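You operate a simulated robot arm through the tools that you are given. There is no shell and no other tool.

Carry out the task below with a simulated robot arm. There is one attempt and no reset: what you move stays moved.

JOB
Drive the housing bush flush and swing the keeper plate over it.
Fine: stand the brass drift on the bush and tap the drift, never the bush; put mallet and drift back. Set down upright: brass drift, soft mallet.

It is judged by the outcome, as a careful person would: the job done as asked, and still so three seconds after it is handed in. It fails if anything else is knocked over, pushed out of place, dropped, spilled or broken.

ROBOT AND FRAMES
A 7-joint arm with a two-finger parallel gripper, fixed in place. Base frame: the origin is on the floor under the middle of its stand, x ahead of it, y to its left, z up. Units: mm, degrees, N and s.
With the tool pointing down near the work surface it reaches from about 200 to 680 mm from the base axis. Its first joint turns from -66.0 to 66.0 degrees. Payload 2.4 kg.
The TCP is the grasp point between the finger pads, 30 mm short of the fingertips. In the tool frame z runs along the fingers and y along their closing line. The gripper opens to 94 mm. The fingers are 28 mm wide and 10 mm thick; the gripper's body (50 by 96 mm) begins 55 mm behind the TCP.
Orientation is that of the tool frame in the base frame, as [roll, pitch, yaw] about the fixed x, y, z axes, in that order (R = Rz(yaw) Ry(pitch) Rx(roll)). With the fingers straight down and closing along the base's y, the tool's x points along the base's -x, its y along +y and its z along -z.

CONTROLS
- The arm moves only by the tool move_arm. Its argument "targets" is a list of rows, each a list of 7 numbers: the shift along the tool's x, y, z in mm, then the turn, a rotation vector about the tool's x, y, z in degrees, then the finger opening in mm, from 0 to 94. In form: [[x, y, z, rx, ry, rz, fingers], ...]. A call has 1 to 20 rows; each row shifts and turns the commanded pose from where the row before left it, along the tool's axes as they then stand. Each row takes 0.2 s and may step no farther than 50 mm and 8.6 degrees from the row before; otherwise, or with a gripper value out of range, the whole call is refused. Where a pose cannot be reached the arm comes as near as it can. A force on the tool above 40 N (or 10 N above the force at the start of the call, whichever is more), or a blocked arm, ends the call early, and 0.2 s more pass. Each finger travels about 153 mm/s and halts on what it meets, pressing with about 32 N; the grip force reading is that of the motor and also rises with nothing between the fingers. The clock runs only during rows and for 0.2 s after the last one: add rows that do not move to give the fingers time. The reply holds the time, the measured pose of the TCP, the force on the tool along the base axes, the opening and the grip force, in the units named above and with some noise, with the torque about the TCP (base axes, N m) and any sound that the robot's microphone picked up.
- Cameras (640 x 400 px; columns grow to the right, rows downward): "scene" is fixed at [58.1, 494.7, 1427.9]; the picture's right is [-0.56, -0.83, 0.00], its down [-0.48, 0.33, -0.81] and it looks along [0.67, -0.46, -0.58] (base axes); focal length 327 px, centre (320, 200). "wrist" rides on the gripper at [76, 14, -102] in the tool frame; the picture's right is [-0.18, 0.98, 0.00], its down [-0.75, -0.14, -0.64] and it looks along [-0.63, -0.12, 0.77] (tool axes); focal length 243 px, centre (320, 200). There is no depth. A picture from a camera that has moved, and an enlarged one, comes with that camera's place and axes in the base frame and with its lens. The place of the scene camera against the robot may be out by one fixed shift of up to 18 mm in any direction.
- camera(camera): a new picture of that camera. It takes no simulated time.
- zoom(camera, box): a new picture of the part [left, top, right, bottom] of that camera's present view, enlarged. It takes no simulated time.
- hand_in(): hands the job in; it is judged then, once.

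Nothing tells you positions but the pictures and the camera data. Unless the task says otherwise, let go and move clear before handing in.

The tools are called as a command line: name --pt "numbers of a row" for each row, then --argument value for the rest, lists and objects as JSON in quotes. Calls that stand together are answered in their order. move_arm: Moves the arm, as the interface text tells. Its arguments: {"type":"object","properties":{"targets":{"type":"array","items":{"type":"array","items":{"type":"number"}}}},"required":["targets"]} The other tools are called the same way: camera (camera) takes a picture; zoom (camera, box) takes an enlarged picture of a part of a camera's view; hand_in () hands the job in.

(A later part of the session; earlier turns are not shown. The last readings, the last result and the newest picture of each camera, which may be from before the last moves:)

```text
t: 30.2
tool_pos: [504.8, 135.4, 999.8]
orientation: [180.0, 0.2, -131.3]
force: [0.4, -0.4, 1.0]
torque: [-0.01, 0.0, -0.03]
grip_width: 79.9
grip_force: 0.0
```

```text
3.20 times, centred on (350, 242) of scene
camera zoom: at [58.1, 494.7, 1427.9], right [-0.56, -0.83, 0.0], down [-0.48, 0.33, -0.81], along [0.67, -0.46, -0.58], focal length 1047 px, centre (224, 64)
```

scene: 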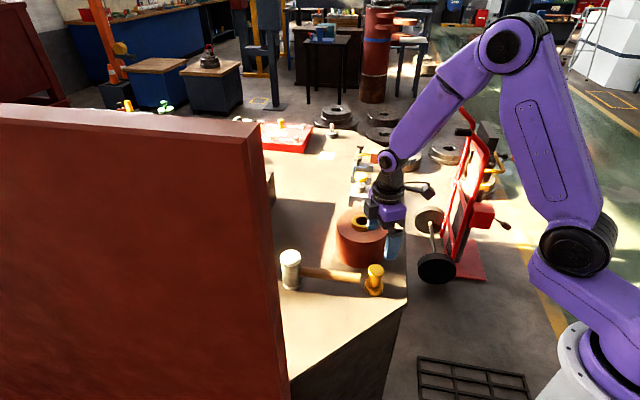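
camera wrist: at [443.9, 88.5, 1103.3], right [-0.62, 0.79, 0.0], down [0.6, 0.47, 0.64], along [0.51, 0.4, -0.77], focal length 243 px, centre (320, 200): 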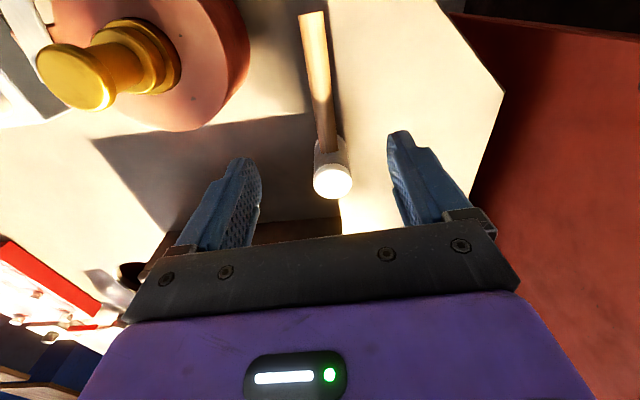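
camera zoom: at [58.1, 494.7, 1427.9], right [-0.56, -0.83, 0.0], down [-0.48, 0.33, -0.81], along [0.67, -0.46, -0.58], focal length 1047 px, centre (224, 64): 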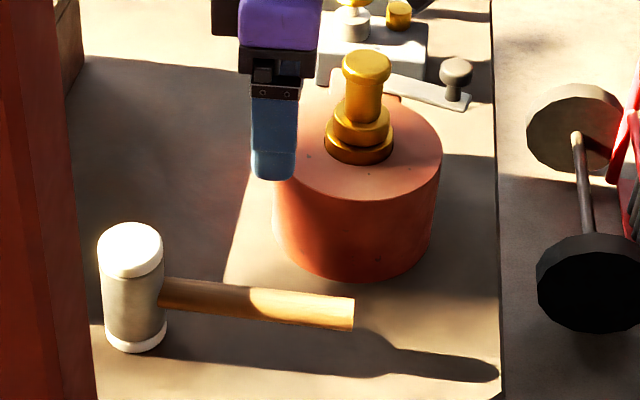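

The drift stands centred on the bush. The mallet is nicely in view along its handle, so I'll zoom to measure it.

zoom --camera "wrist" --box '[260, 0, 400, 105]'

zoom --camera "wrist" --box '[260, 110, 400, 215]'

zoom --camera "scene" --box '[270, 235, 370, 300]'

```text
3.81 times, centred on (330, 52) of wrist
camera zoom: at [443.9, 88.5, 1103.3], right [-0.62, 0.79, 0.0], down [0.6, 0.47, 0.64], along [0.51, 0.4, -0.77], focal length 924 px, centre (282, 762)
```

zoom: 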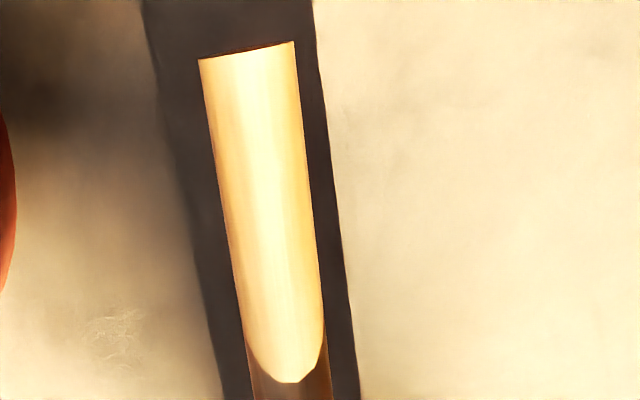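

```text
3.81 times, centred on (330, 162) of wrist
camera zoom: at [443.9, 88.5, 1103.3], right [-0.62, 0.79, 0.0], down [0.6, 0.47, 0.64], along [0.51, 0.4, -0.77], focal length 924 px, centre (282, 343)
```

zoom: 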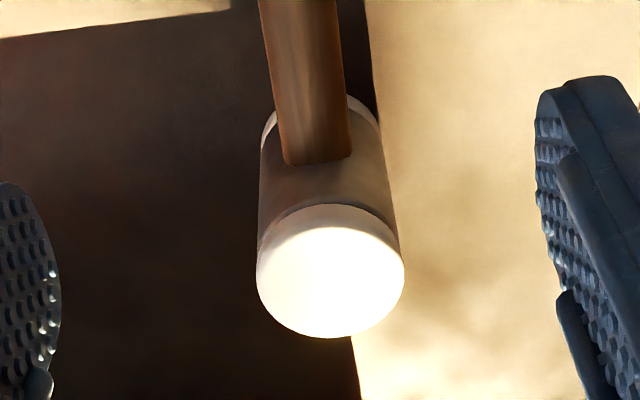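

```text
6.15 times, centred on (320, 268) of scene
camera zoom: at [58.1, 494.7, 1427.9], right [-0.56, -0.83, 0.0], down [-0.48, 0.33, -0.81], along [0.67, -0.46, -0.58], focal length 2014 px, centre (320, -215)
```

zoom: 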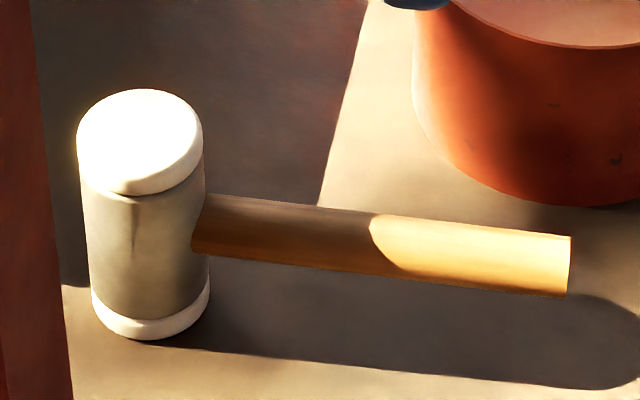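

The mallet handle lies at about 47° at z ≈ 788, and the head is about 50 mm in diameter, centred near (577, 214). Gripping the head itself, with the handle clear between the fingers, gives the firmest tap, so I'll hover over the head and verify.

move_arm --pt "-26.6 -0.5 10 0 0 0 94" --pt "-26.6 -0.5 15 0 0 0 94" --pt "-26.6 -0.5 15 0 0 0 94" --pt "-26.6 -0.6 15 0 0 0 94" --pt "0 0 0 0 0 1.5 94" --pt "0 0 0 0 0 0 94"

camera --camera "wrist"

zoom --camera "wrist" --box '[250, 0, 390, 105]'

zoom --camera "wrist" --box '[250, 60, 390, 165]'

```text
t: 31.6
tool_pos: [577.5, 213.5, 945.7]
orientation: [-180.0, 0.0, -132.9]
force: [0.5, 0.2, 1.6]
torque: [-0.02, 0.01, 0.02]
grip_width: 93.9
grip_force: 0.1
```

```text
taken
camera wrist: at [514.4, 168.2, 1048.6], right [-0.6, 0.8, 0.0], down [0.62, 0.46, 0.64], along [0.52, 0.38, -0.77], focal length 243 px, centre (320, 200)
```

wrist: 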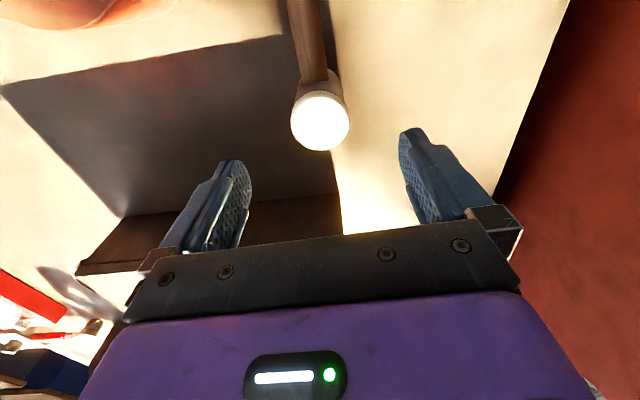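

```text
3.81 times, centred on (320, 52) of wrist
camera zoom: at [514.4, 168.2, 1048.6], right [-0.6, 0.8, 0.0], down [0.62, 0.46, 0.64], along [0.52, 0.38, -0.77], focal length 924 px, centre (320, 762)
```

zoom: 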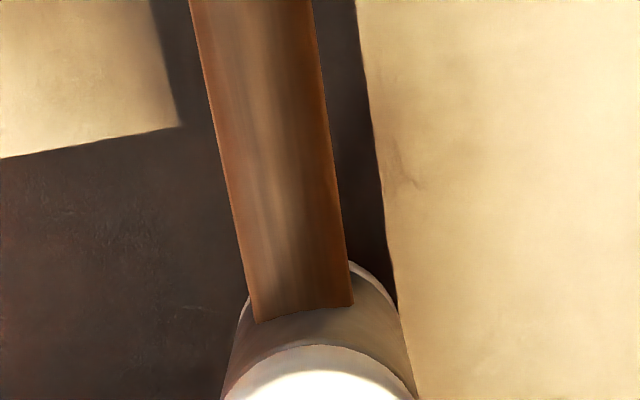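

```text
3.81 times, centred on (320, 112) of wrist
camera zoom: at [514.4, 168.2, 1048.6], right [-0.6, 0.8, 0.0], down [0.62, 0.46, 0.64], along [0.52, 0.38, -0.77], focal length 924 px, centre (320, 533)
```

zoom: 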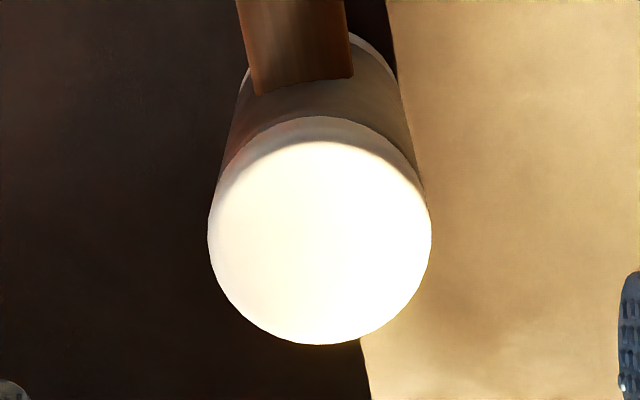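

Triangulating the head from the two views gives its axis at (582, 219) with the top at z ≈ 835. I'll shift 7 mm forward along the handle direction and descend around the head.

move_arm --pt "-7.1 0 0 0 0 0 94" --pt "0 0 25 0 0 0 94" --pt "0 0 25 0 0 0 94" --pt "0 0 20 0 0 0 94" --pt "0 0 10 0 0 0 94" --pt "0 0 0 0 0 0 94"

camera --camera "wrist"

zoom --camera "scene" --box '[240, 200, 370, 300]'

```text
t: 33.0
tool_pos: [581.0, 218.4, 865.2]
orientation: [179.9, 0.0, -132.8]
force: [0.7, 0.0, -0.2]
torque: [-0.01, -0.02, -0.01]
grip_width: 93.8
grip_force: 0.1
```

```text
taken
camera wrist: at [518.7, 173.0, 968.5], right [-0.6, 0.8, 0.0], down [0.62, 0.46, 0.64], along [0.52, 0.38, -0.77], focal length 243 px, centre (320, 200)
```

wrist: 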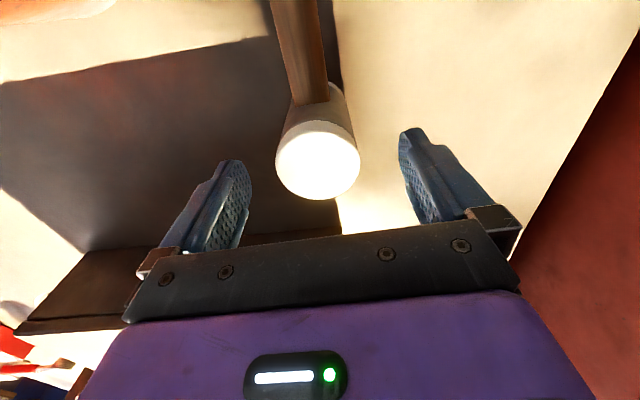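

```text
4.00 times, centred on (305, 250) of scene
camera zoom: at [58.1, 494.7, 1427.9], right [-0.56, -0.83, 0.0], down [-0.48, 0.33, -0.81], along [0.67, -0.46, -0.58], focal length 1309 px, centre (380, 0)
```

zoom: 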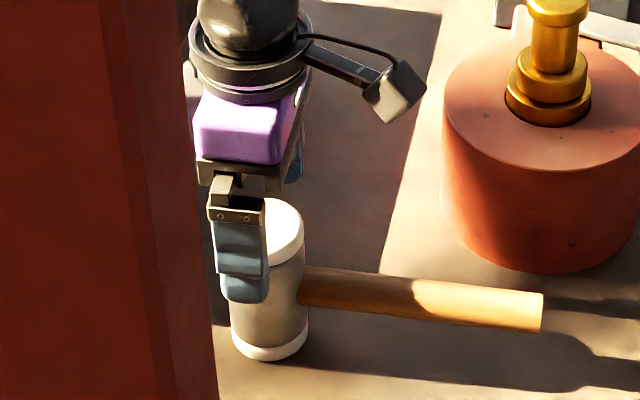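

The head is right where predicted. I'll keep descending so the head sits deep between the fingers, ending in small steps as the palm approaches its top.

move_arm --pt "0 -1 20 0 0 0 94" --pt "0 0 20 0 0 0 94" --pt "0 0 15 0 0 0 94" --pt "0 0 10 0 0 0 94" --pt "0 0 8 0 0 0 94" --pt "0 0 4 0 0 0 94" --pt "0 0 0 0 0 0 94"

camera --camera "wrist"

zoom --camera "scene" --box '[240, 200, 370, 300]'

```text
t: 34.6
tool_pos: [582.5, 217.0, 789.3]
orientation: [180.0, 0.1, -132.7]
force: [-0.4, -0.6, 0.4]
torque: [0.01, -0.02, 0.0]
grip_width: 94.0
grip_force: 0.1
```

```text
taken
camera wrist: at [520.1, 171.7, 892.1], right [-0.6, 0.8, 0.0], down [0.62, 0.46, 0.64], along [0.52, 0.38, -0.77], focal length 243 px, centre (320, 200)
```

wrist: 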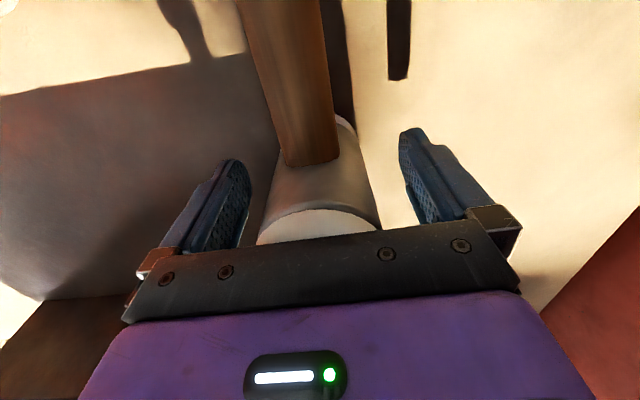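

```text
4.00 times, centred on (305, 250) of scene
camera zoom: at [58.1, 494.7, 1427.9], right [-0.56, -0.83, 0.0], down [-0.48, 0.33, -0.81], along [0.67, -0.46, -0.58], focal length 1309 px, centre (380, 0)
```

zoom: 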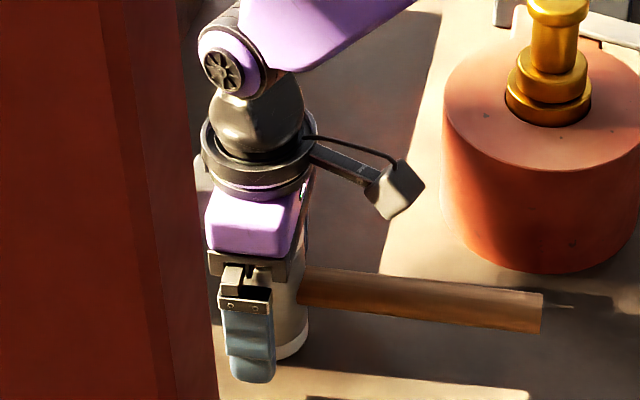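

There's about 9 mm left between the palm and the mallet top. I'll take small steps down until it just touches.

move_arm --pt "0 0 2 0 0 0 94" --pt "0 0 2 0 0 0 94" --pt "0 0 1 0 0 0 94" --pt "0 0 1 0 0 0 94" --pt "0 0 0 0 0 0 94"

```text
t: 35.3
tool_pos: [584.3, 218.4, 789.7]
orientation: [-179.9, 0.3, -132.9]
force: [0.7, 0.1, 4.5]
torque: [-0.07, 0.18, 0.0]
grip_width: 94.1
grip_force: 0.2
stopped in row 3: the force on the tool passed its limit at 43 N (the readings are from after the stop); the commanded pose is now the measured one
```

The palm has met the mallet head's top. I'll check that nothing shifted before gripping.

camera --camera "wrist"

zoom --camera "scene" --box '[240, 200, 370, 300]'

```text
taken
camera wrist: at [521.8, 172.5, 891.5], right [-0.6, 0.8, 0.0], down [0.61, 0.46, 0.65], along [0.52, 0.38, -0.76], focal length 243 px, centre (320, 200)
```

wrist: 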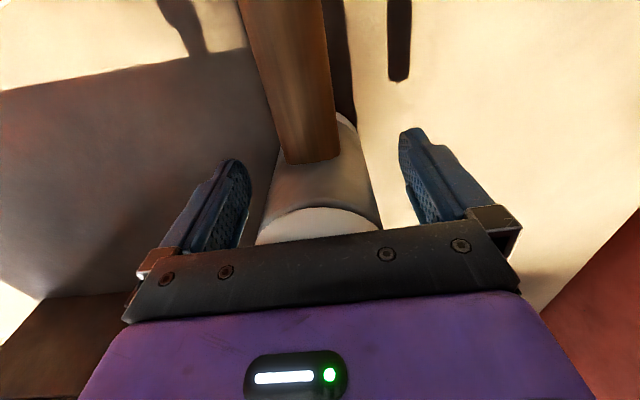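

```text
4.00 times, centred on (305, 250) of scene
camera zoom: at [58.0, 494.7, 1427.9], right [-0.56, -0.83, 0.0], down [-0.48, 0.33, -0.81], along [0.67, -0.46, -0.58], focal length 1309 px, centre (380, 0)
```

zoom: 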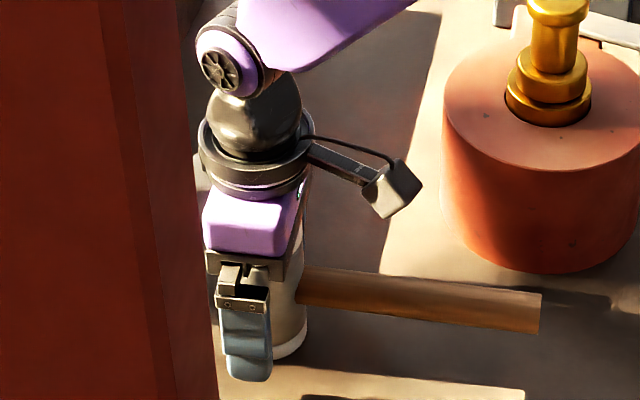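

Nothing tipped. I'll back off 1 mm to relieve the pressure, then close on the head.

move_arm --pt "0 0 -1 0 0 0 94" --pt "0 0 0 0 0 0 75" --pt "0 0 0 0 0 0 60" --pt "0 0 0 0 0 0 40" --pt "0 0 0 0 0 0 10" --pt "0 0 0 0 0 0 0" --pt "0 0 0 0 0 0 0"

camera --camera "wrist"

zoom --camera "scene" --box '[240, 200, 370, 300]'

```text
t: 36.9
tool_pos: [584.5, 216.9, 789.4]
orientation: [179.9, 0.0, -132.8]
force: [-2.1, 0.8, 0.3]
torque: [0.03, 0.14, -0.03]
grip_width: 52.0
grip_force: 32.1
```

```text
taken
camera wrist: at [521.2, 172.3, 891.8], right [-0.6, 0.8, 0.0], down [0.61, 0.46, 0.64], along [0.52, 0.38, -0.77], focal length 243 px, centre (320, 200)
```

wrist: 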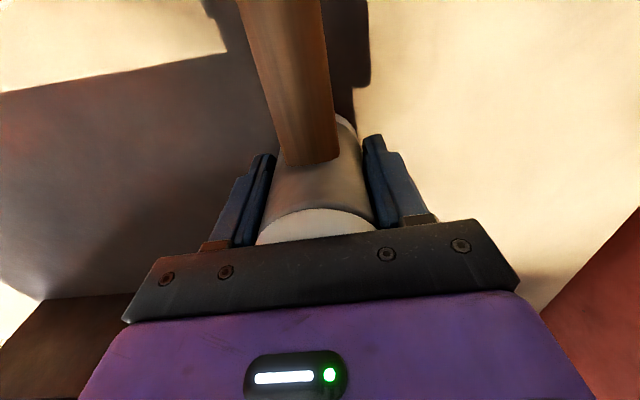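

```text
4.00 times, centred on (305, 250) of scene
camera zoom: at [58.1, 494.7, 1427.9], right [-0.56, -0.83, 0.0], down [-0.48, 0.33, -0.81], along [0.67, -0.46, -0.58], focal length 1309 px, centre (380, 0)
```

zoom: 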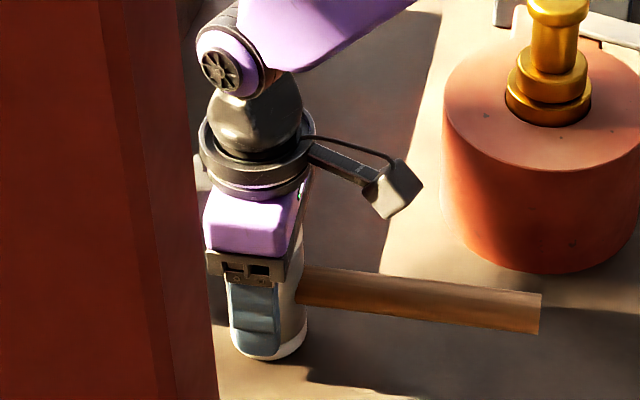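

The mallet head is gripped at 52 mm. I'll lift slowly and watch the weight.

move_arm --pt "0 0 -1 0 0 0 0" --pt "0 0 -2 0 0 0 0" --pt "0 0 -3 0 0 0 0" --pt "0 0 -4 0 0 0 0" --pt "0 0 -4 0 0 0 0" --pt "0 0 -2 0 0 0 0" --pt "0 0 0 0 0 0 0"

zoom --camera "scene" --box '[240, 200, 370, 300]'

```text
t: 38.5
tool_pos: [584.2, 217.8, 805.9]
orientation: [-179.9, 0.1, -132.8]
force: [-0.4, -0.6, -5.6]
torque: [0.04, 0.02, 0.01]
grip_width: 51.9
grip_force: 31.5
```

```text
4.00 times, centred on (305, 250) of scene
camera zoom: at [58.2, 494.7, 1427.9], right [-0.56, -0.83, 0.0], down [-0.48, 0.33, -0.81], along [0.67, -0.46, -0.58], focal length 1309 px, centre (380, 0)
```

zoom: 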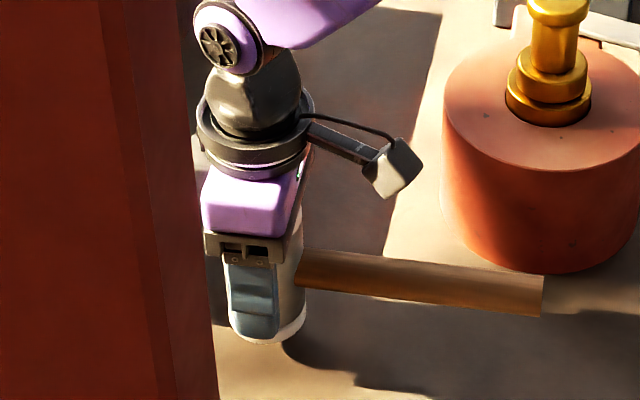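

The mallet is held firmly at 5.6 N. I'll raise it well above the drift's height.

move_arm --pt "0 0 -4 0 0 0 0" --pt "0 0 -7 0 0 0 0" --pt "0 0 -10 0 0 0 0" --pt "0 0 -14 0 0 0 0" --pt "0 0 -14 0 0 0 0" --pt "0 0 -14 0 0 0 0" --pt "0 0 -14 0 0 0 0" --pt "0 0 -14 0 0 0 0" --pt "0 0 -14 0 0 0 0" --pt "0 0 -14 0 0 0 0" --pt "0 0 -14 0 0 0 0" --pt "0 0 -14 0 0 0 0" --pt "0 0 -14 0 0 0 0" --pt "0 0 -14 0 0 0 0" --pt "0 0 -12 0 0 0 0" --pt "0 0 -9 0 0 0 0" --pt "0 0 -6 0 0 0 0" --pt "0 0 -3 0 0 0 0" --pt "0 0 0 0 0 0 0"

camera --camera "wrist"

camera --camera "scene"

```text
t: 42.5
tool_pos: [581.9, 218.1, 1010.2]
orientation: [-179.9, 0.1, -132.8]
force: [0.6, -0.6, -4.6]
torque: [0.02, 0.0, 0.0]
grip_width: 51.8
grip_force: 31.8
```

```text
taken
camera wrist: at [520.6, 172.1, 1113.1], right [-0.6, 0.8, 0.0], down [0.61, 0.46, 0.64], along [0.52, 0.38, -0.77], focal length 243 px, centre (320, 200)
```

wrist: 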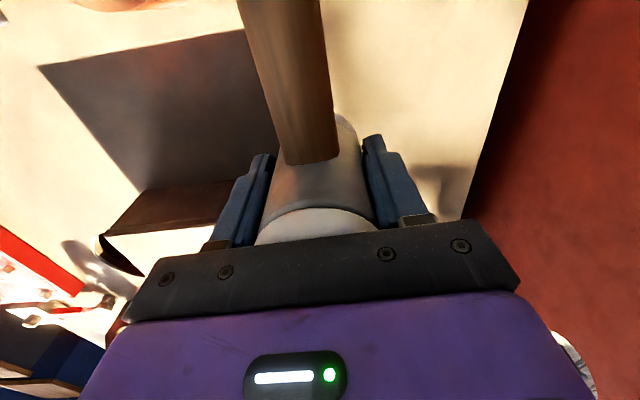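

```text
taken
```

scene: 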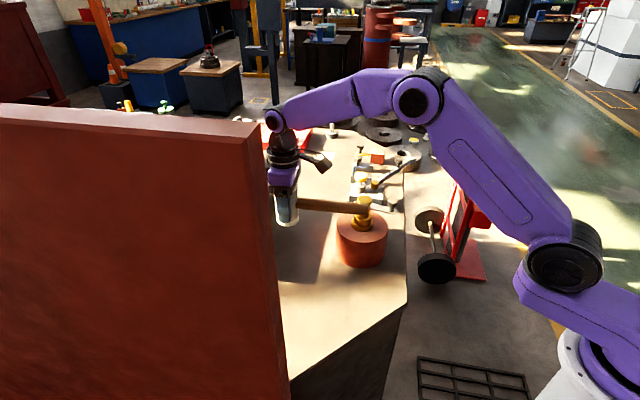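

The mallet is held and level. I'll carry it over the drift at (580, -14), keeping its face about 40 mm above the drift top.

move_arm --pt "2.97 -2.68 0 0 0 0 0" --pt "5.94 -5.35 0 0 0 0 0" --pt "8.92 -8.03 0 0 0 0 0" --pt "10.4 -9.37 0 0 0 0 0" --pt "10.4 -9.37 0 0 0 0 0" --pt "10.4 -9.37 0 0 0 0 0" --pt "10.4 -9.37 0 0 0 0 0" --pt "10.4 -9.37 0 0 0 0 0" --pt "10.4 -9.37 0 0 0 0 0" --pt "10.4 -9.37 0 0 0 0 0" --pt "10.4 -9.37 0 0 0 0 0" --pt "10.4 -9.37 0 0 0 0 0" --pt "10.4 -9.37 0 0 0 0 0" --pt "10.4 -9.37 0 0 0 0 0" --pt "10.4 -9.37 0 0 0 0 0" --pt "10.4 -9.37 0 0 0 0 0" --pt "8.92 -8.03 0 0 0 0 0" --pt "5.94 -5.35 0 0 0 0 0" --pt "2.97 -2.68 0 0 0 0 0" --pt "0.97 -0.87 0 0 0 0 0"

camera --camera "wrist"

zoom --camera "scene" --box '[310, 150, 420, 270]'

```text
t: 46.7
tool_pos: [580.7, -13.9, 1009.4]
orientation: [-179.9, 0.1, -132.7]
force: [-0.4, -0.5, -4.5]
torque: [0.04, -0.05, -0.02]
grip_width: 51.2
grip_force: 31.4
```

```text
taken
camera wrist: at [517.6, -59.8, 1112.6], right [-0.6, 0.8, 0.0], down [0.61, 0.46, 0.64], along [0.52, 0.38, -0.77], focal length 243 px, centre (320, 200)
```

wrist: 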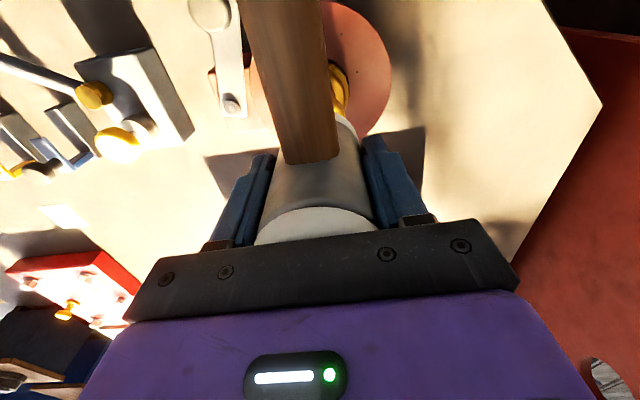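

```text
3.33 times, centred on (365, 210) of scene
camera zoom: at [58.2, 494.7, 1427.9], right [-0.56, -0.83, 0.0], down [-0.48, 0.33, -0.81], along [0.67, -0.46, -0.58], focal length 1091 px, centre (170, 167)
```

zoom: 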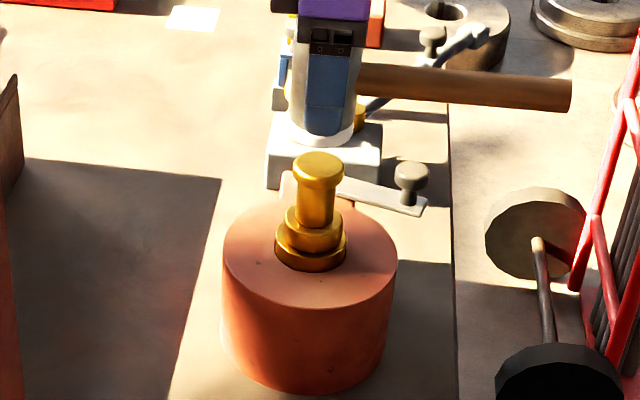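

The mallet looks aligned over the drift in the scene view. I'll verify in the wrist view before tapping.

zoom --camera "wrist" --box '[290, 40, 390, 140]'

zoom --camera "scene" --box '[335, 190, 395, 240]'

```text
4.00 times, centred on (340, 90) of wrist
camera zoom: at [517.6, -59.8, 1112.6], right [-0.6, 0.8, 0.0], down [0.61, 0.46, 0.64], along [0.52, 0.38, -0.77], focal length 970 px, centre (240, 640)
```

zoom: 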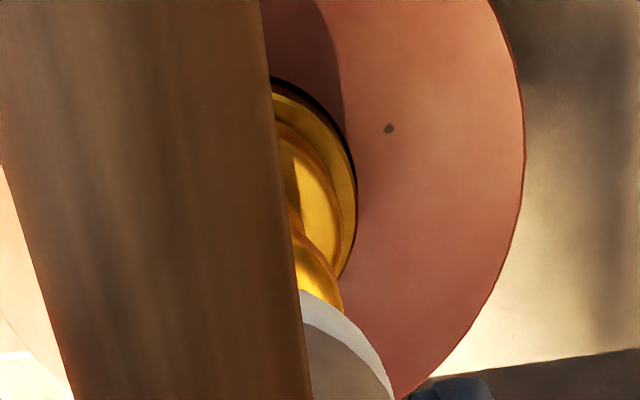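

```text
8.00 times, centred on (365, 215) of scene
camera zoom: at [58.2, 494.7, 1427.9], right [-0.56, -0.83, 0.0], down [-0.48, 0.33, -0.81], along [0.67, -0.46, -0.58], focal length 2619 px, centre (-40, 80)
```

zoom: 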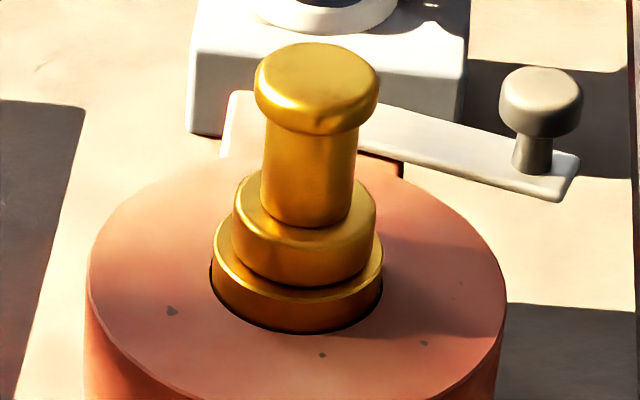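

The mallet face and the drift head line up. I'll descend gently first to find the contact height, which I expect at TCP z ≈ 975.

move_arm --pt "0 0 4 0 0 0 0" --pt "0 0 6 0 0 0 0" --pt "0 0 7 0 0 0 0" --pt "0 0 5 0 0 0 0" --pt "0 0 3 0 0 0 0" --pt "0 0 2 0 0 0 0" --pt "0 0 0 0 0 0 0"

zoom --camera "scene" --box '[325, 150, 405, 240]'

```text
t: 48.3
tool_pos: [580.7, -13.9, 983.1]
orientation: [-179.9, 0.1, -132.8]
force: [0.3, -0.3, -5.8]
torque: [0.02, -0.03, 0.04]
grip_width: 51.1
grip_force: 31.8
```

```text
4.44 times, centred on (365, 195) of scene
camera zoom: at [58.2, 494.7, 1427.9], right [-0.56, -0.83, 0.0], down [-0.48, 0.33, -0.81], along [0.67, -0.46, -0.58], focal length 1455 px, centre (120, 222)
```

zoom: 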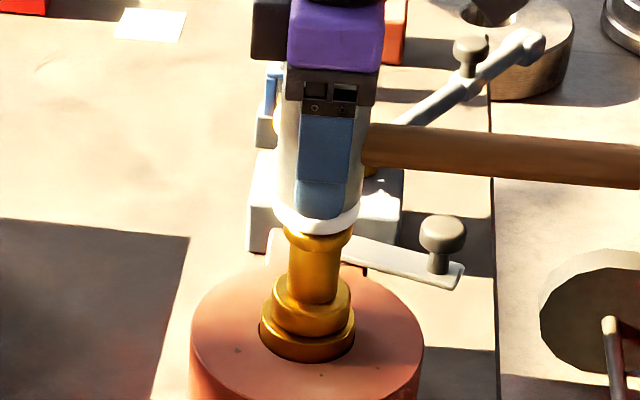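

The mallet face is now just above the drift. I'll take 1 mm steps to contact.

move_arm --pt "0 0 1.5 0 0 0 0" --pt "0 0 1.5 0 0 0 0" --pt "0 0 1 0 0 0 0" --pt "0 0 1 0 0 0 0" --pt "0 0 0 0 0 0 0"

```text
t: 49.5
tool_pos: [581.0, -13.2, 977.1]
orientation: [-180.0, 0.1, -132.8]
force: [-0.6, 0.2, -6.1]
torque: [0.04, 0.0, 0.0]
grip_width: 51.0
grip_force: 31.5
```

move_arm --pt "0 0 1 0 0 0 0" --pt "0 0 1 0 0 0 0" --pt "0 0 0 0 0 0 0"

zoom --camera "scene" --box '[335, 190, 395, 240]'

```text
t: 50.3
tool_pos: [580.1, -13.0, 976.6]
orientation: [-180.0, 0.1, -132.7]
force: [0.1, 0.9, -4.8]
torque: [0.02, -0.02, 0.0]
grip_width: 50.8
grip_force: 32.1
```

```text
8.00 times, centred on (365, 215) of scene
camera zoom: at [58.2, 494.7, 1427.9], right [-0.56, -0.83, 0.0], down [-0.48, 0.33, -0.81], along [0.67, -0.46, -0.58], focal length 2619 px, centre (-40, 80)
```

zoom: 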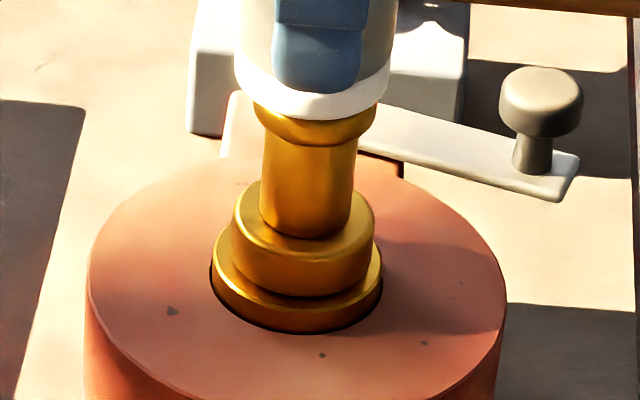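

The drift seems to have gone down a few millimetres already under the mallet. I'll look closely at how much of the bush still stands proud.

zoom --camera "scene" --box '[355, 208, 387, 236]'

zoom --camera "wrist" --box '[290, 20, 390, 120]'

```text
14.29 times, centred on (371, 222) of scene
camera zoom: at [58.2, 494.7, 1427.9], right [-0.56, -0.83, 0.0], down [-0.48, 0.33, -0.81], along [0.67, -0.46, -0.58], focal length 4676 px, centre (-409, -114)
```

zoom: 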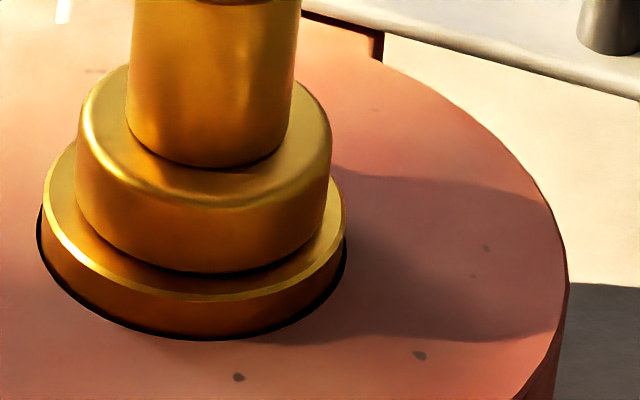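

```text
4.00 times, centred on (340, 70) of wrist
camera zoom: at [517.9, -59.2, 1079.0], right [-0.6, 0.8, 0.0], down [0.61, 0.46, 0.64], along [0.52, 0.38, -0.77], focal length 970 px, centre (240, 720)
```

zoom: 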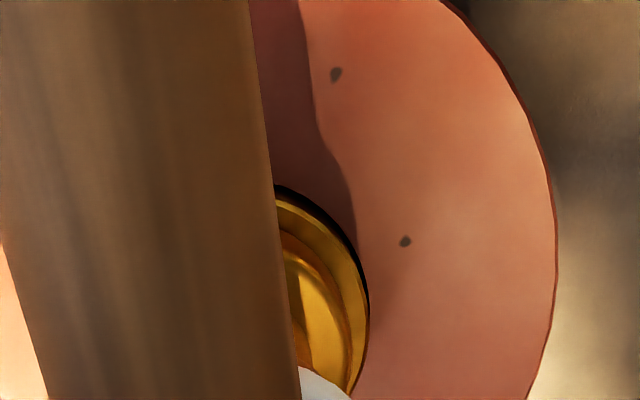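

The bush is still about 10 mm proud, so it moves with light contact. I'll keep going carefully with small strokes and look after each one.

move_arm --pt "0 0 1 0 0 0 0" --pt "0 0 1 0 0 0 0" --pt "0 0 1 0 0 0 0" --pt "0 0 0 0 0 0 0"

zoom --camera "scene" --box '[335, 190, 395, 240]'

zoom --camera "scene" --box '[355, 208, 387, 236]'

```text
t: 51.3
tool_pos: [580.6, -13.9, 973.2]
orientation: [-179.8, 0.1, -132.9]
force: [-0.5, 0.7, -4.8]
torque: [0.06, -0.01, -0.04]
grip_width: 51.0
grip_force: 32.6
```

```text
8.00 times, centred on (365, 215) of scene
camera zoom: at [58.2, 494.7, 1427.9], right [-0.56, -0.83, 0.0], down [-0.48, 0.33, -0.81], along [0.67, -0.46, -0.58], focal length 2619 px, centre (-40, 80)
```

zoom: 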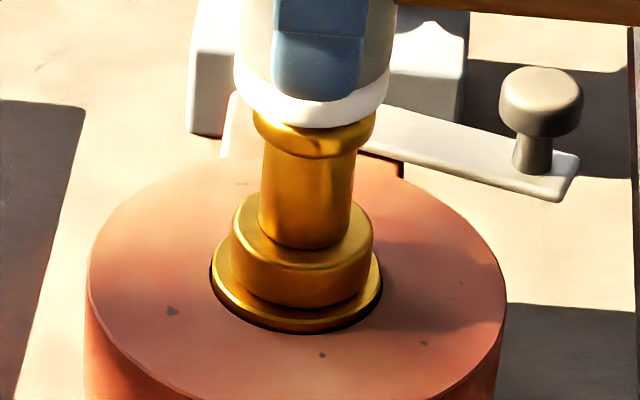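

```text
14.29 times, centred on (371, 222) of scene
camera zoom: at [58.2, 494.7, 1427.9], right [-0.56, -0.83, 0.0], down [-0.48, 0.33, -0.81], along [0.67, -0.46, -0.58], focal length 4676 px, centre (-409, -114)
```

zoom: 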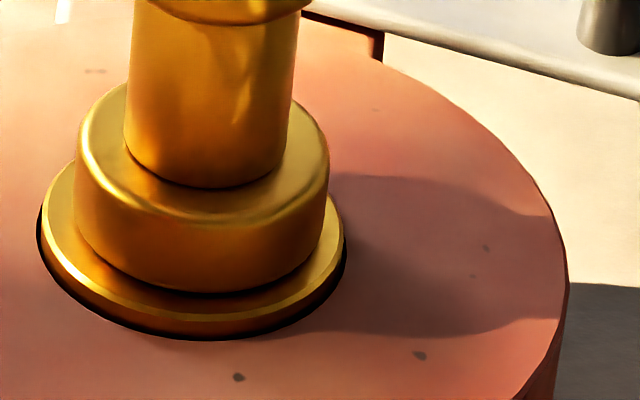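

The bush is now only about 4 mm proud. I'll use even gentler strokes so as not to overdrive it.

move_arm --pt "0 0 0.5 0 0 0 0" --pt "0 0 0.5 0 0 0 0" --pt "0 0 0 0 0 0 0"

zoom --camera "scene" --box '[355, 208, 387, 236]'

zoom --camera "scene" --box '[345, 180, 395, 220]'

```text
t: 52.1
tool_pos: [580.5, -13.8, 971.2]
orientation: [-179.9, 0.1, -132.8]
force: [-0.3, 0.5, -5.4]
torque: [0.01, -0.02, -0.03]
grip_width: 50.7
grip_force: 32.3
```

```text
14.29 times, centred on (371, 222) of scene
camera zoom: at [58.2, 494.7, 1427.9], right [-0.56, -0.83, 0.0], down [-0.48, 0.33, -0.81], along [0.67, -0.46, -0.58], focal length 4676 px, centre (-409, -114)
```

zoom: 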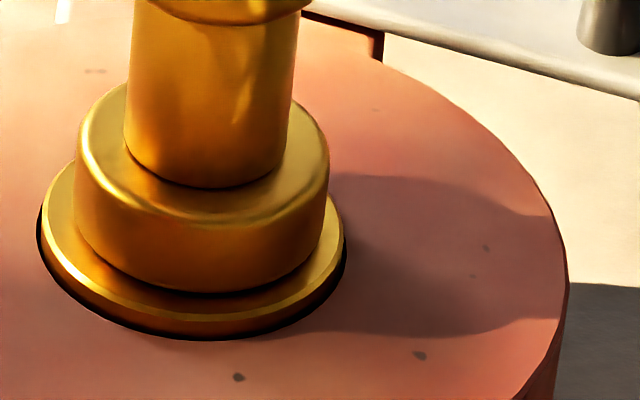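

```text
10.00 times, centred on (370, 200) of scene
camera zoom: at [58.2, 494.7, 1427.9], right [-0.56, -0.83, 0.0], down [-0.48, 0.33, -0.81], along [0.67, -0.46, -0.58], focal length 3273 px, centre (-180, 200)
```

zoom: 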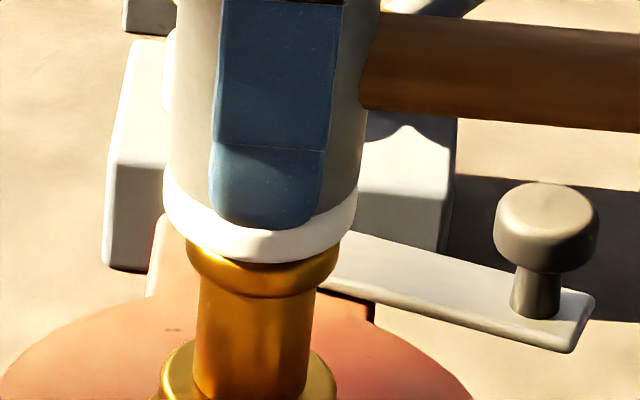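

That stroke didn't touch: the drift hasn't moved and a small gap remains. I'll continue with very slow quarter-millimetre rows.

move_arm --pt "0 0 0.25 0 0 0 0" --pt "0 0 0.25 0 0 0 0" --pt "0 0 0.25 0 0 0 0" --pt "0 0 0 0 0 0 0"

zoom --camera "scene" --box '[355, 208, 387, 236]'

```text
t: 53.1
tool_pos: [579.8, -14.6, 972.1]
orientation: [-179.9, 0.1, -132.9]
force: [0.1, 0.0, -4.8]
torque: [0.0, -0.04, 0.0]
grip_width: 50.6
grip_force: 32.0
```

```text
14.29 times, centred on (371, 222) of scene
camera zoom: at [58.2, 494.7, 1427.9], right [-0.56, -0.83, 0.0], down [-0.48, 0.33, -0.81], along [0.67, -0.46, -0.58], focal length 4676 px, centre (-409, -114)
```

zoom: 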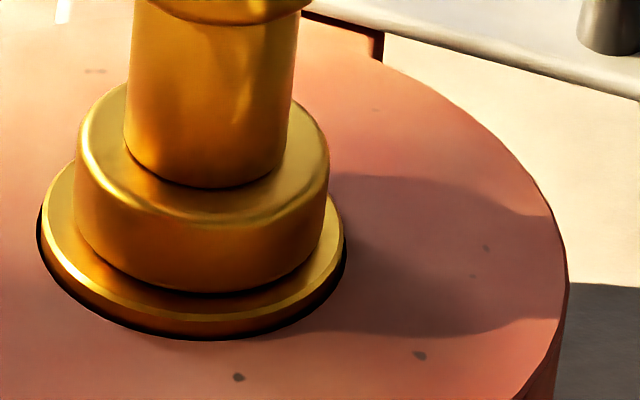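

move_arm --pt "0 0 0.3 0 0 0 0" --pt "0 0 0.3 0 0 0 0" --pt "0 0 0.3 0 0 0 0" --pt "0 0 0.3 0 0 0 0" --pt "0 0 0 0 0 0 0"

zoom --camera "scene" --box '[355, 208, 387, 236]'

```text
t: 54.3
tool_pos: [580.9, -13.6, 970.8]
orientation: [-179.9, 0.1, -132.8]
force: [0.3, 0.5, -5.2]
torque: [0.04, -0.04, -0.02]
grip_width: 50.9
grip_force: 31.7
```

```text
14.29 times, centred on (371, 222) of scene
camera zoom: at [58.2, 494.7, 1427.9], right [-0.56, -0.83, 0.0], down [-0.48, 0.33, -0.81], along [0.67, -0.46, -0.58], focal length 4676 px, centre (-409, -114)
```

zoom: 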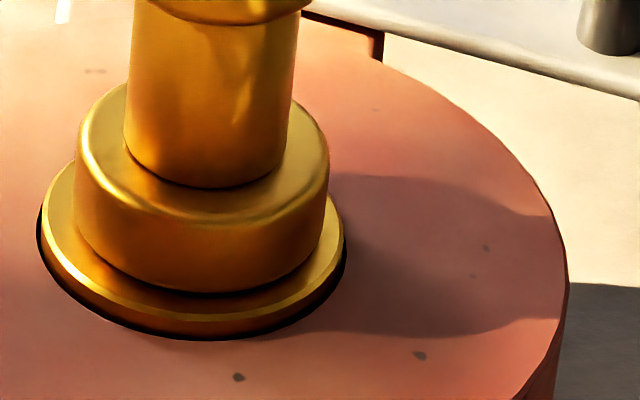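

move_arm --pt "0 0 0.3 0 0 0 0" --pt "0 0 0.3 0 0 0 0" --pt "0 0 0.3 0 0 0 0" --pt "0 0 0.3 0 0 0 0" --pt "0 0 0 0 0 0 0"

zoom --camera "scene" --box '[355, 208, 387, 236]'

zoom --camera "scene" --box '[345, 180, 395, 220]'

```text
t: 55.5
tool_pos: [580.5, -12.6, 968.9]
orientation: [-179.9, 0.1, -132.7]
force: [-1.3, -0.4, -4.8]
torque: [0.03, -0.03, 0.0]
grip_width: 50.7
grip_force: 32.0
```

```text
14.29 times, centred on (371, 222) of scene
camera zoom: at [58.2, 494.7, 1427.9], right [-0.56, -0.83, 0.0], down [-0.48, 0.33, -0.81], along [0.67, -0.46, -0.58], focal length 4676 px, centre (-409, -114)
```

zoom: 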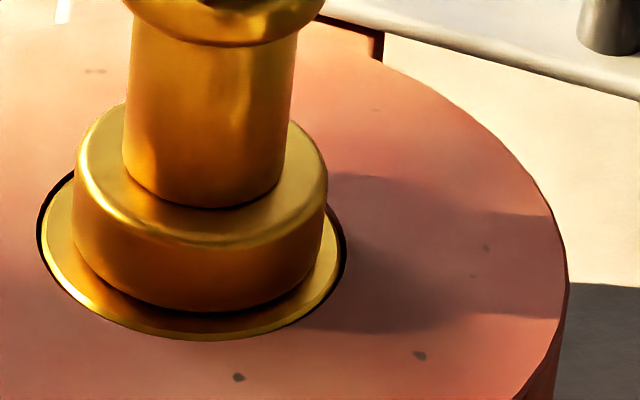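

```text
10.00 times, centred on (370, 200) of scene
camera zoom: at [58.2, 494.7, 1427.9], right [-0.56, -0.83, 0.0], down [-0.48, 0.33, -0.81], along [0.67, -0.46, -0.58], focal length 3273 px, centre (-180, 200)
```

zoom: 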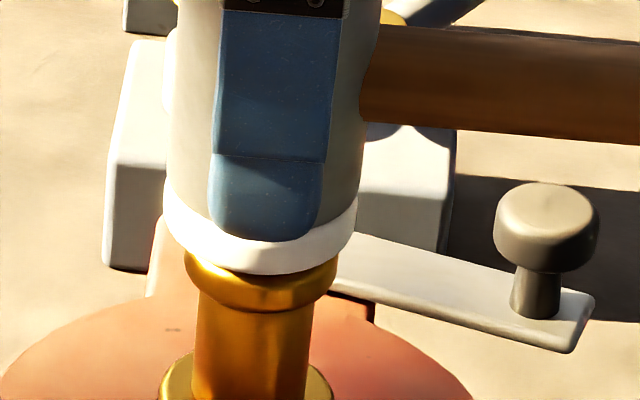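

The third contact seems to have brought the bush level. I'll look as closely as I can before deciding anything.

zoom --camera "scene" --box '[355, 217, 375, 233]'

zoom --camera "wrist" --box '[320, 40, 360, 110]'

```text
16.00 times, centred on (365, 225) of scene
camera zoom: at [58.2, 494.7, 1427.9], right [-0.56, -0.83, 0.0], down [-0.48, 0.33, -0.81], along [0.67, -0.46, -0.58], focal length 5237 px, centre (-400, -200)
```

zoom: 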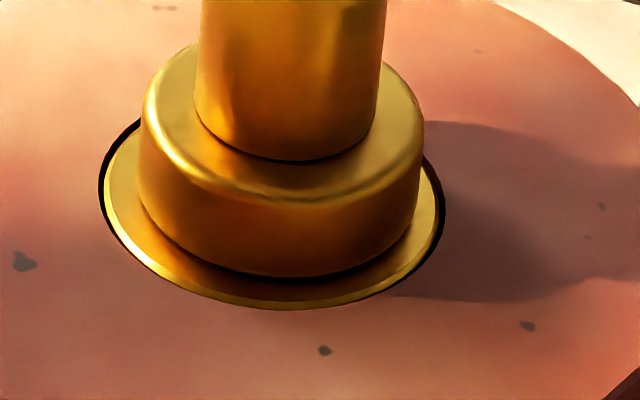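

```text
5.71 times, centred on (340, 75) of wrist
camera zoom: at [517.9, -59.6, 1070.9], right [-0.6, 0.8, 0.0], down [0.61, 0.46, 0.64], along [0.52, 0.38, -0.77], focal length 1386 px, centre (206, 914)
```

zoom: 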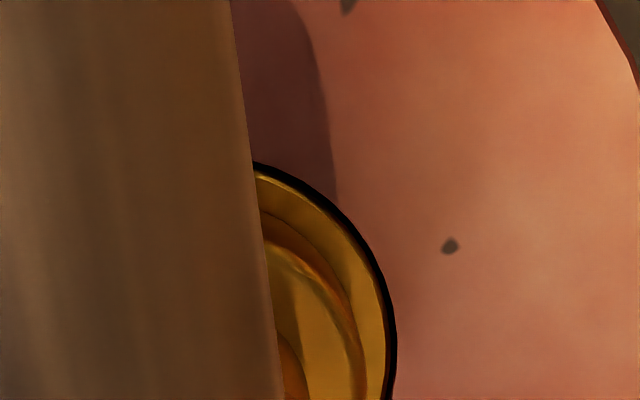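

The bush top now appears level with the housing face, with no wall visible at the front edge. I won't tap again; I'll raise the mallet and put it back, then inspect with the wrist camera.

move_arm --pt "0 0 -2 0 0 0 0" --pt "0 0 -5 0 0 0 0" --pt "0 0 -8 0 0 0 0" --pt "0 0 -10 0 0 0 0" --pt "0 0 -8 0 0 0 0" --pt "0 0 -5 0 0 0 0" --pt "0 0 -3 0 0 0 0" --pt "0 0 0 0 0 0 0"

zoom --camera "scene" --box '[335, 190, 395, 240]'

zoom --camera "wrist" --box '[290, 40, 390, 140]'

```text
t: 57.3
tool_pos: [579.9, -12.7, 1010.0]
orientation: [-179.9, 0.1, -132.9]
force: [0.2, 0.9, -5.0]
torque: [0.04, -0.01, 0.0]
grip_width: 50.7
grip_force: 32.2
```

```text
8.00 times, centred on (365, 215) of scene
camera zoom: at [58.2, 494.7, 1427.9], right [-0.56, -0.83, 0.0], down [-0.48, 0.33, -0.81], along [0.67, -0.46, -0.58], focal length 2619 px, centre (-40, 80)
```

zoom: 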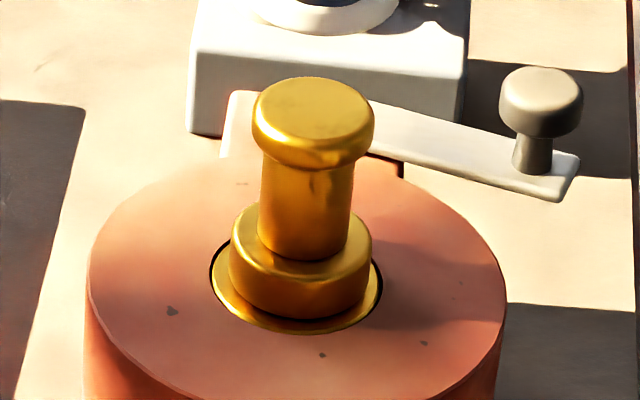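

```text
4.00 times, centred on (340, 90) of wrist
camera zoom: at [517.7, -59.4, 1112.7], right [-0.6, 0.8, 0.0], down [0.61, 0.46, 0.64], along [0.52, 0.38, -0.77], focal length 970 px, centre (240, 640)
```

zoom: 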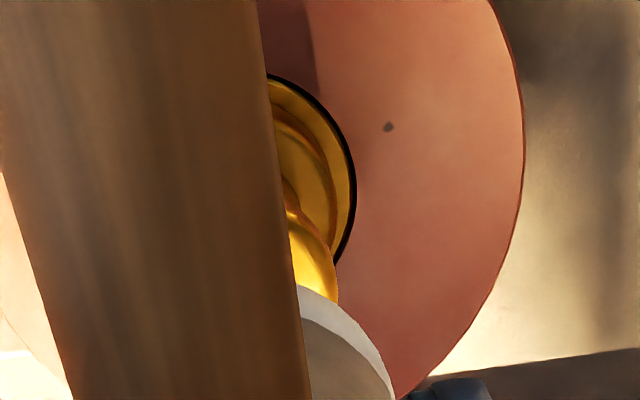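

The drift stands undisturbed. Now I'll carry the mallet back along the same path to where it stood.

move_arm --pt "-2.97 2.68 0 0 0 0 0" --pt "-5.94 5.35 0 0 0 0 0" --pt "-8.92 8.03 0 0 0 0 0" --pt "-10.4 9.37 0 0 0 0 0" --pt "-10.4 9.37 0 0 0 0 0" --pt "-10.4 9.37 0 0 0 0 0" --pt "-10.4 9.37 0 0 0 0 0" --pt "-10.4 9.37 0 0 0 0 0" --pt "-10.4 9.37 0 0 0 0 0" --pt "-10.4 9.37 0 0 0 0 0" --pt "-10.4 9.37 0 0 0 0 0" --pt "-10.4 9.37 0 0 0 0 0" --pt "-10.4 9.37 0 0 0 0 0" --pt "-10.4 9.37 0 0 0 0 0" --pt "-10.4 9.37 0 0 0 0 0" --pt "-10.4 9.37 0 0 0 0 0" --pt "-8.92 8.03 0 0 0 0 0" --pt "-5.94 5.35 0 0 0 0 0" --pt "-2.97 2.68 0 0 0 0 0" --pt "-0.97 0.87 0 0 0 0 0"

camera --camera "scene"

```text
t: 61.5
tool_pos: [584.0, 217.9, 1009.5]
orientation: [-179.9, 0.1, -132.8]
force: [0.1, -0.3, -4.3]
torque: [0.02, 0.01, 0.06]
grip_width: 50.9
grip_force: 31.8
```

```text
taken
```

scene: 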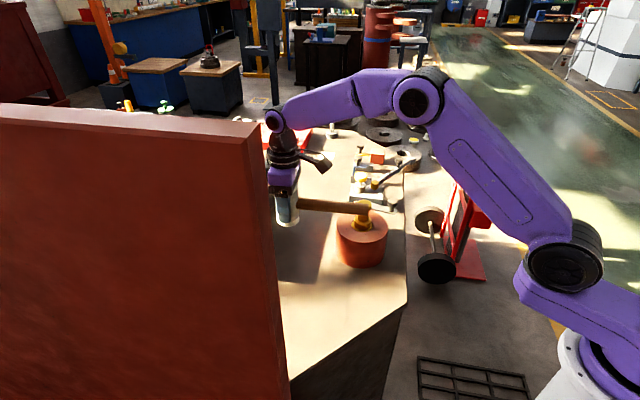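

I'm over the original spot. I'll lower smoothly to just above the bench.

move_arm --pt "0 0 4 0 0 0 0" --pt "0 0 8 0 0 0 0" --pt "0 0 12 0 0 0 0" --pt "0 0 16 0 0 0 0" --pt "0 0 16 0 0 0 0" --pt "0 0 16 0 0 0 0" --pt "0 0 16 0 0 0 0" --pt "0 0 16 0 0 0 0" --pt "0 0 16 0 0 0 0" --pt "0 0 16 0 0 0 0" --pt "0 0 16 0 0 0 0" --pt "0 0 16 0 0 0 0" --pt "0 0 16 0 0 0 0" --pt "0 0 12 0 0 0 0" --pt "0 0 8 0 0 0 0" --pt "0 0 5 0 0 0 0" --pt "0 0 3 0 0 0 0" --pt "0 0 0 0 0 0 0"

zoom --camera "scene" --box '[240, 200, 370, 300]'

```text
t: 65.3
tool_pos: [584.0, 217.4, 798.0]
orientation: [-179.9, 0.0, -132.8]
force: [-0.1, 0.1, -5.0]
torque: [0.04, 0.0, 0.0]
grip_width: 50.6
grip_force: 31.8
```

```text
4.00 times, centred on (305, 250) of scene
camera zoom: at [58.2, 494.7, 1427.9], right [-0.56, -0.83, 0.0], down [-0.48, 0.33, -0.81], along [0.67, -0.46, -0.58], focal length 1309 px, centre (380, 0)
```

zoom: 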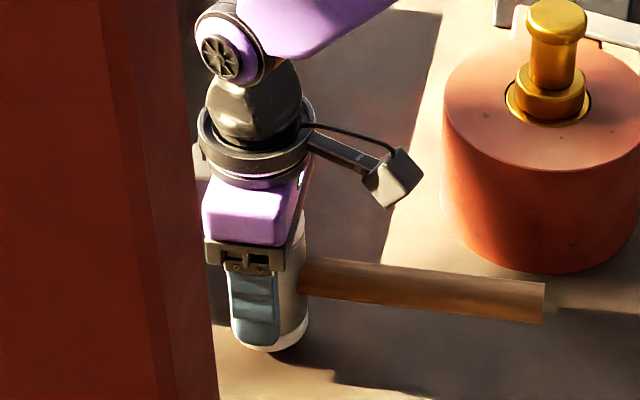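

move_arm --pt "0 0 2 0 0 0 0" --pt "0 0 2 0 0 0 0" --pt "0 0 1 0 0 0 0" --pt "0 0 1 0 0 0 0" --pt "0 0 0 0 0 0 0"

```text
t: 66.5
tool_pos: [584.0, 218.3, 791.1]
orientation: [-179.9, 0.1, -132.8]
force: [0.7, 0.1, -4.6]
torque: [0.03, -0.05, -0.03]
grip_width: 50.6
grip_force: 32.1
```

There's no contact yet, so I'll continue in finer steps.

move_arm --pt "0 0 0.7 0 0 0 0" --pt "0 0 0.7 0 0 0 0" --pt "0 0 0 0 0 0 0"

```text
t: 67.3
tool_pos: [584.6, 217.3, 791.1]
orientation: [-179.9, 0.1, -132.9]
force: [-0.1, 0.4, -4.6]
torque: [0.02, -0.04, 0.01]
grip_width: 50.8
grip_force: 32.8
```

move_arm --pt "0 0 0.7 0 0 0 0" --pt "0 0 0.5 0 0 0 0" --pt "0 0 0 0 0 0 0"

zoom --camera "scene" --box '[280, 260, 330, 300]'

```text
t: 68.1
tool_pos: [583.9, 217.9, 789.5]
orientation: [-179.9, 0.1, -132.8]
force: [-0.3, -0.5, -4.7]
torque: [0.03, -0.01, -0.01]
grip_width: 50.9
grip_force: 32.2
```

```text
10.00 times, centred on (305, 280) of scene
camera zoom: at [58.2, 494.7, 1427.9], right [-0.56, -0.83, 0.0], down [-0.48, 0.33, -0.81], along [0.67, -0.46, -0.58], focal length 3273 px, centre (470, -600)
```

zoom: 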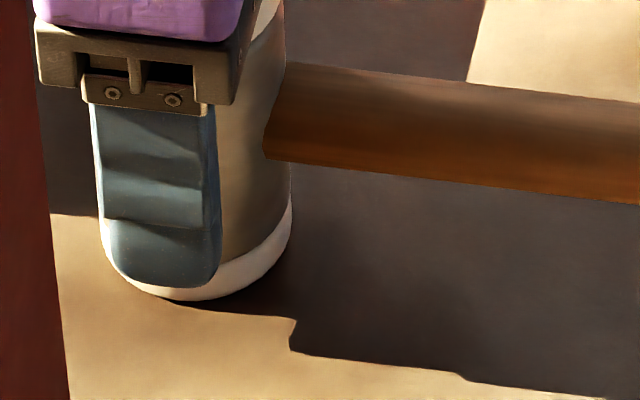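

move_arm --pt "0 0 0.5 0 0 0 0" --pt "0 0 0.5 0 0 0 0" --pt "0 0 0 0 0 0 0"

```text
t: 68.9
tool_pos: [583.7, 217.9, 789.5]
orientation: [-179.9, 0.0, -132.7]
force: [-4.1, -1.0, 6.6]
torque: [-0.21, 0.4, 0.02]
grip_width: 50.5
grip_force: 31.7
```

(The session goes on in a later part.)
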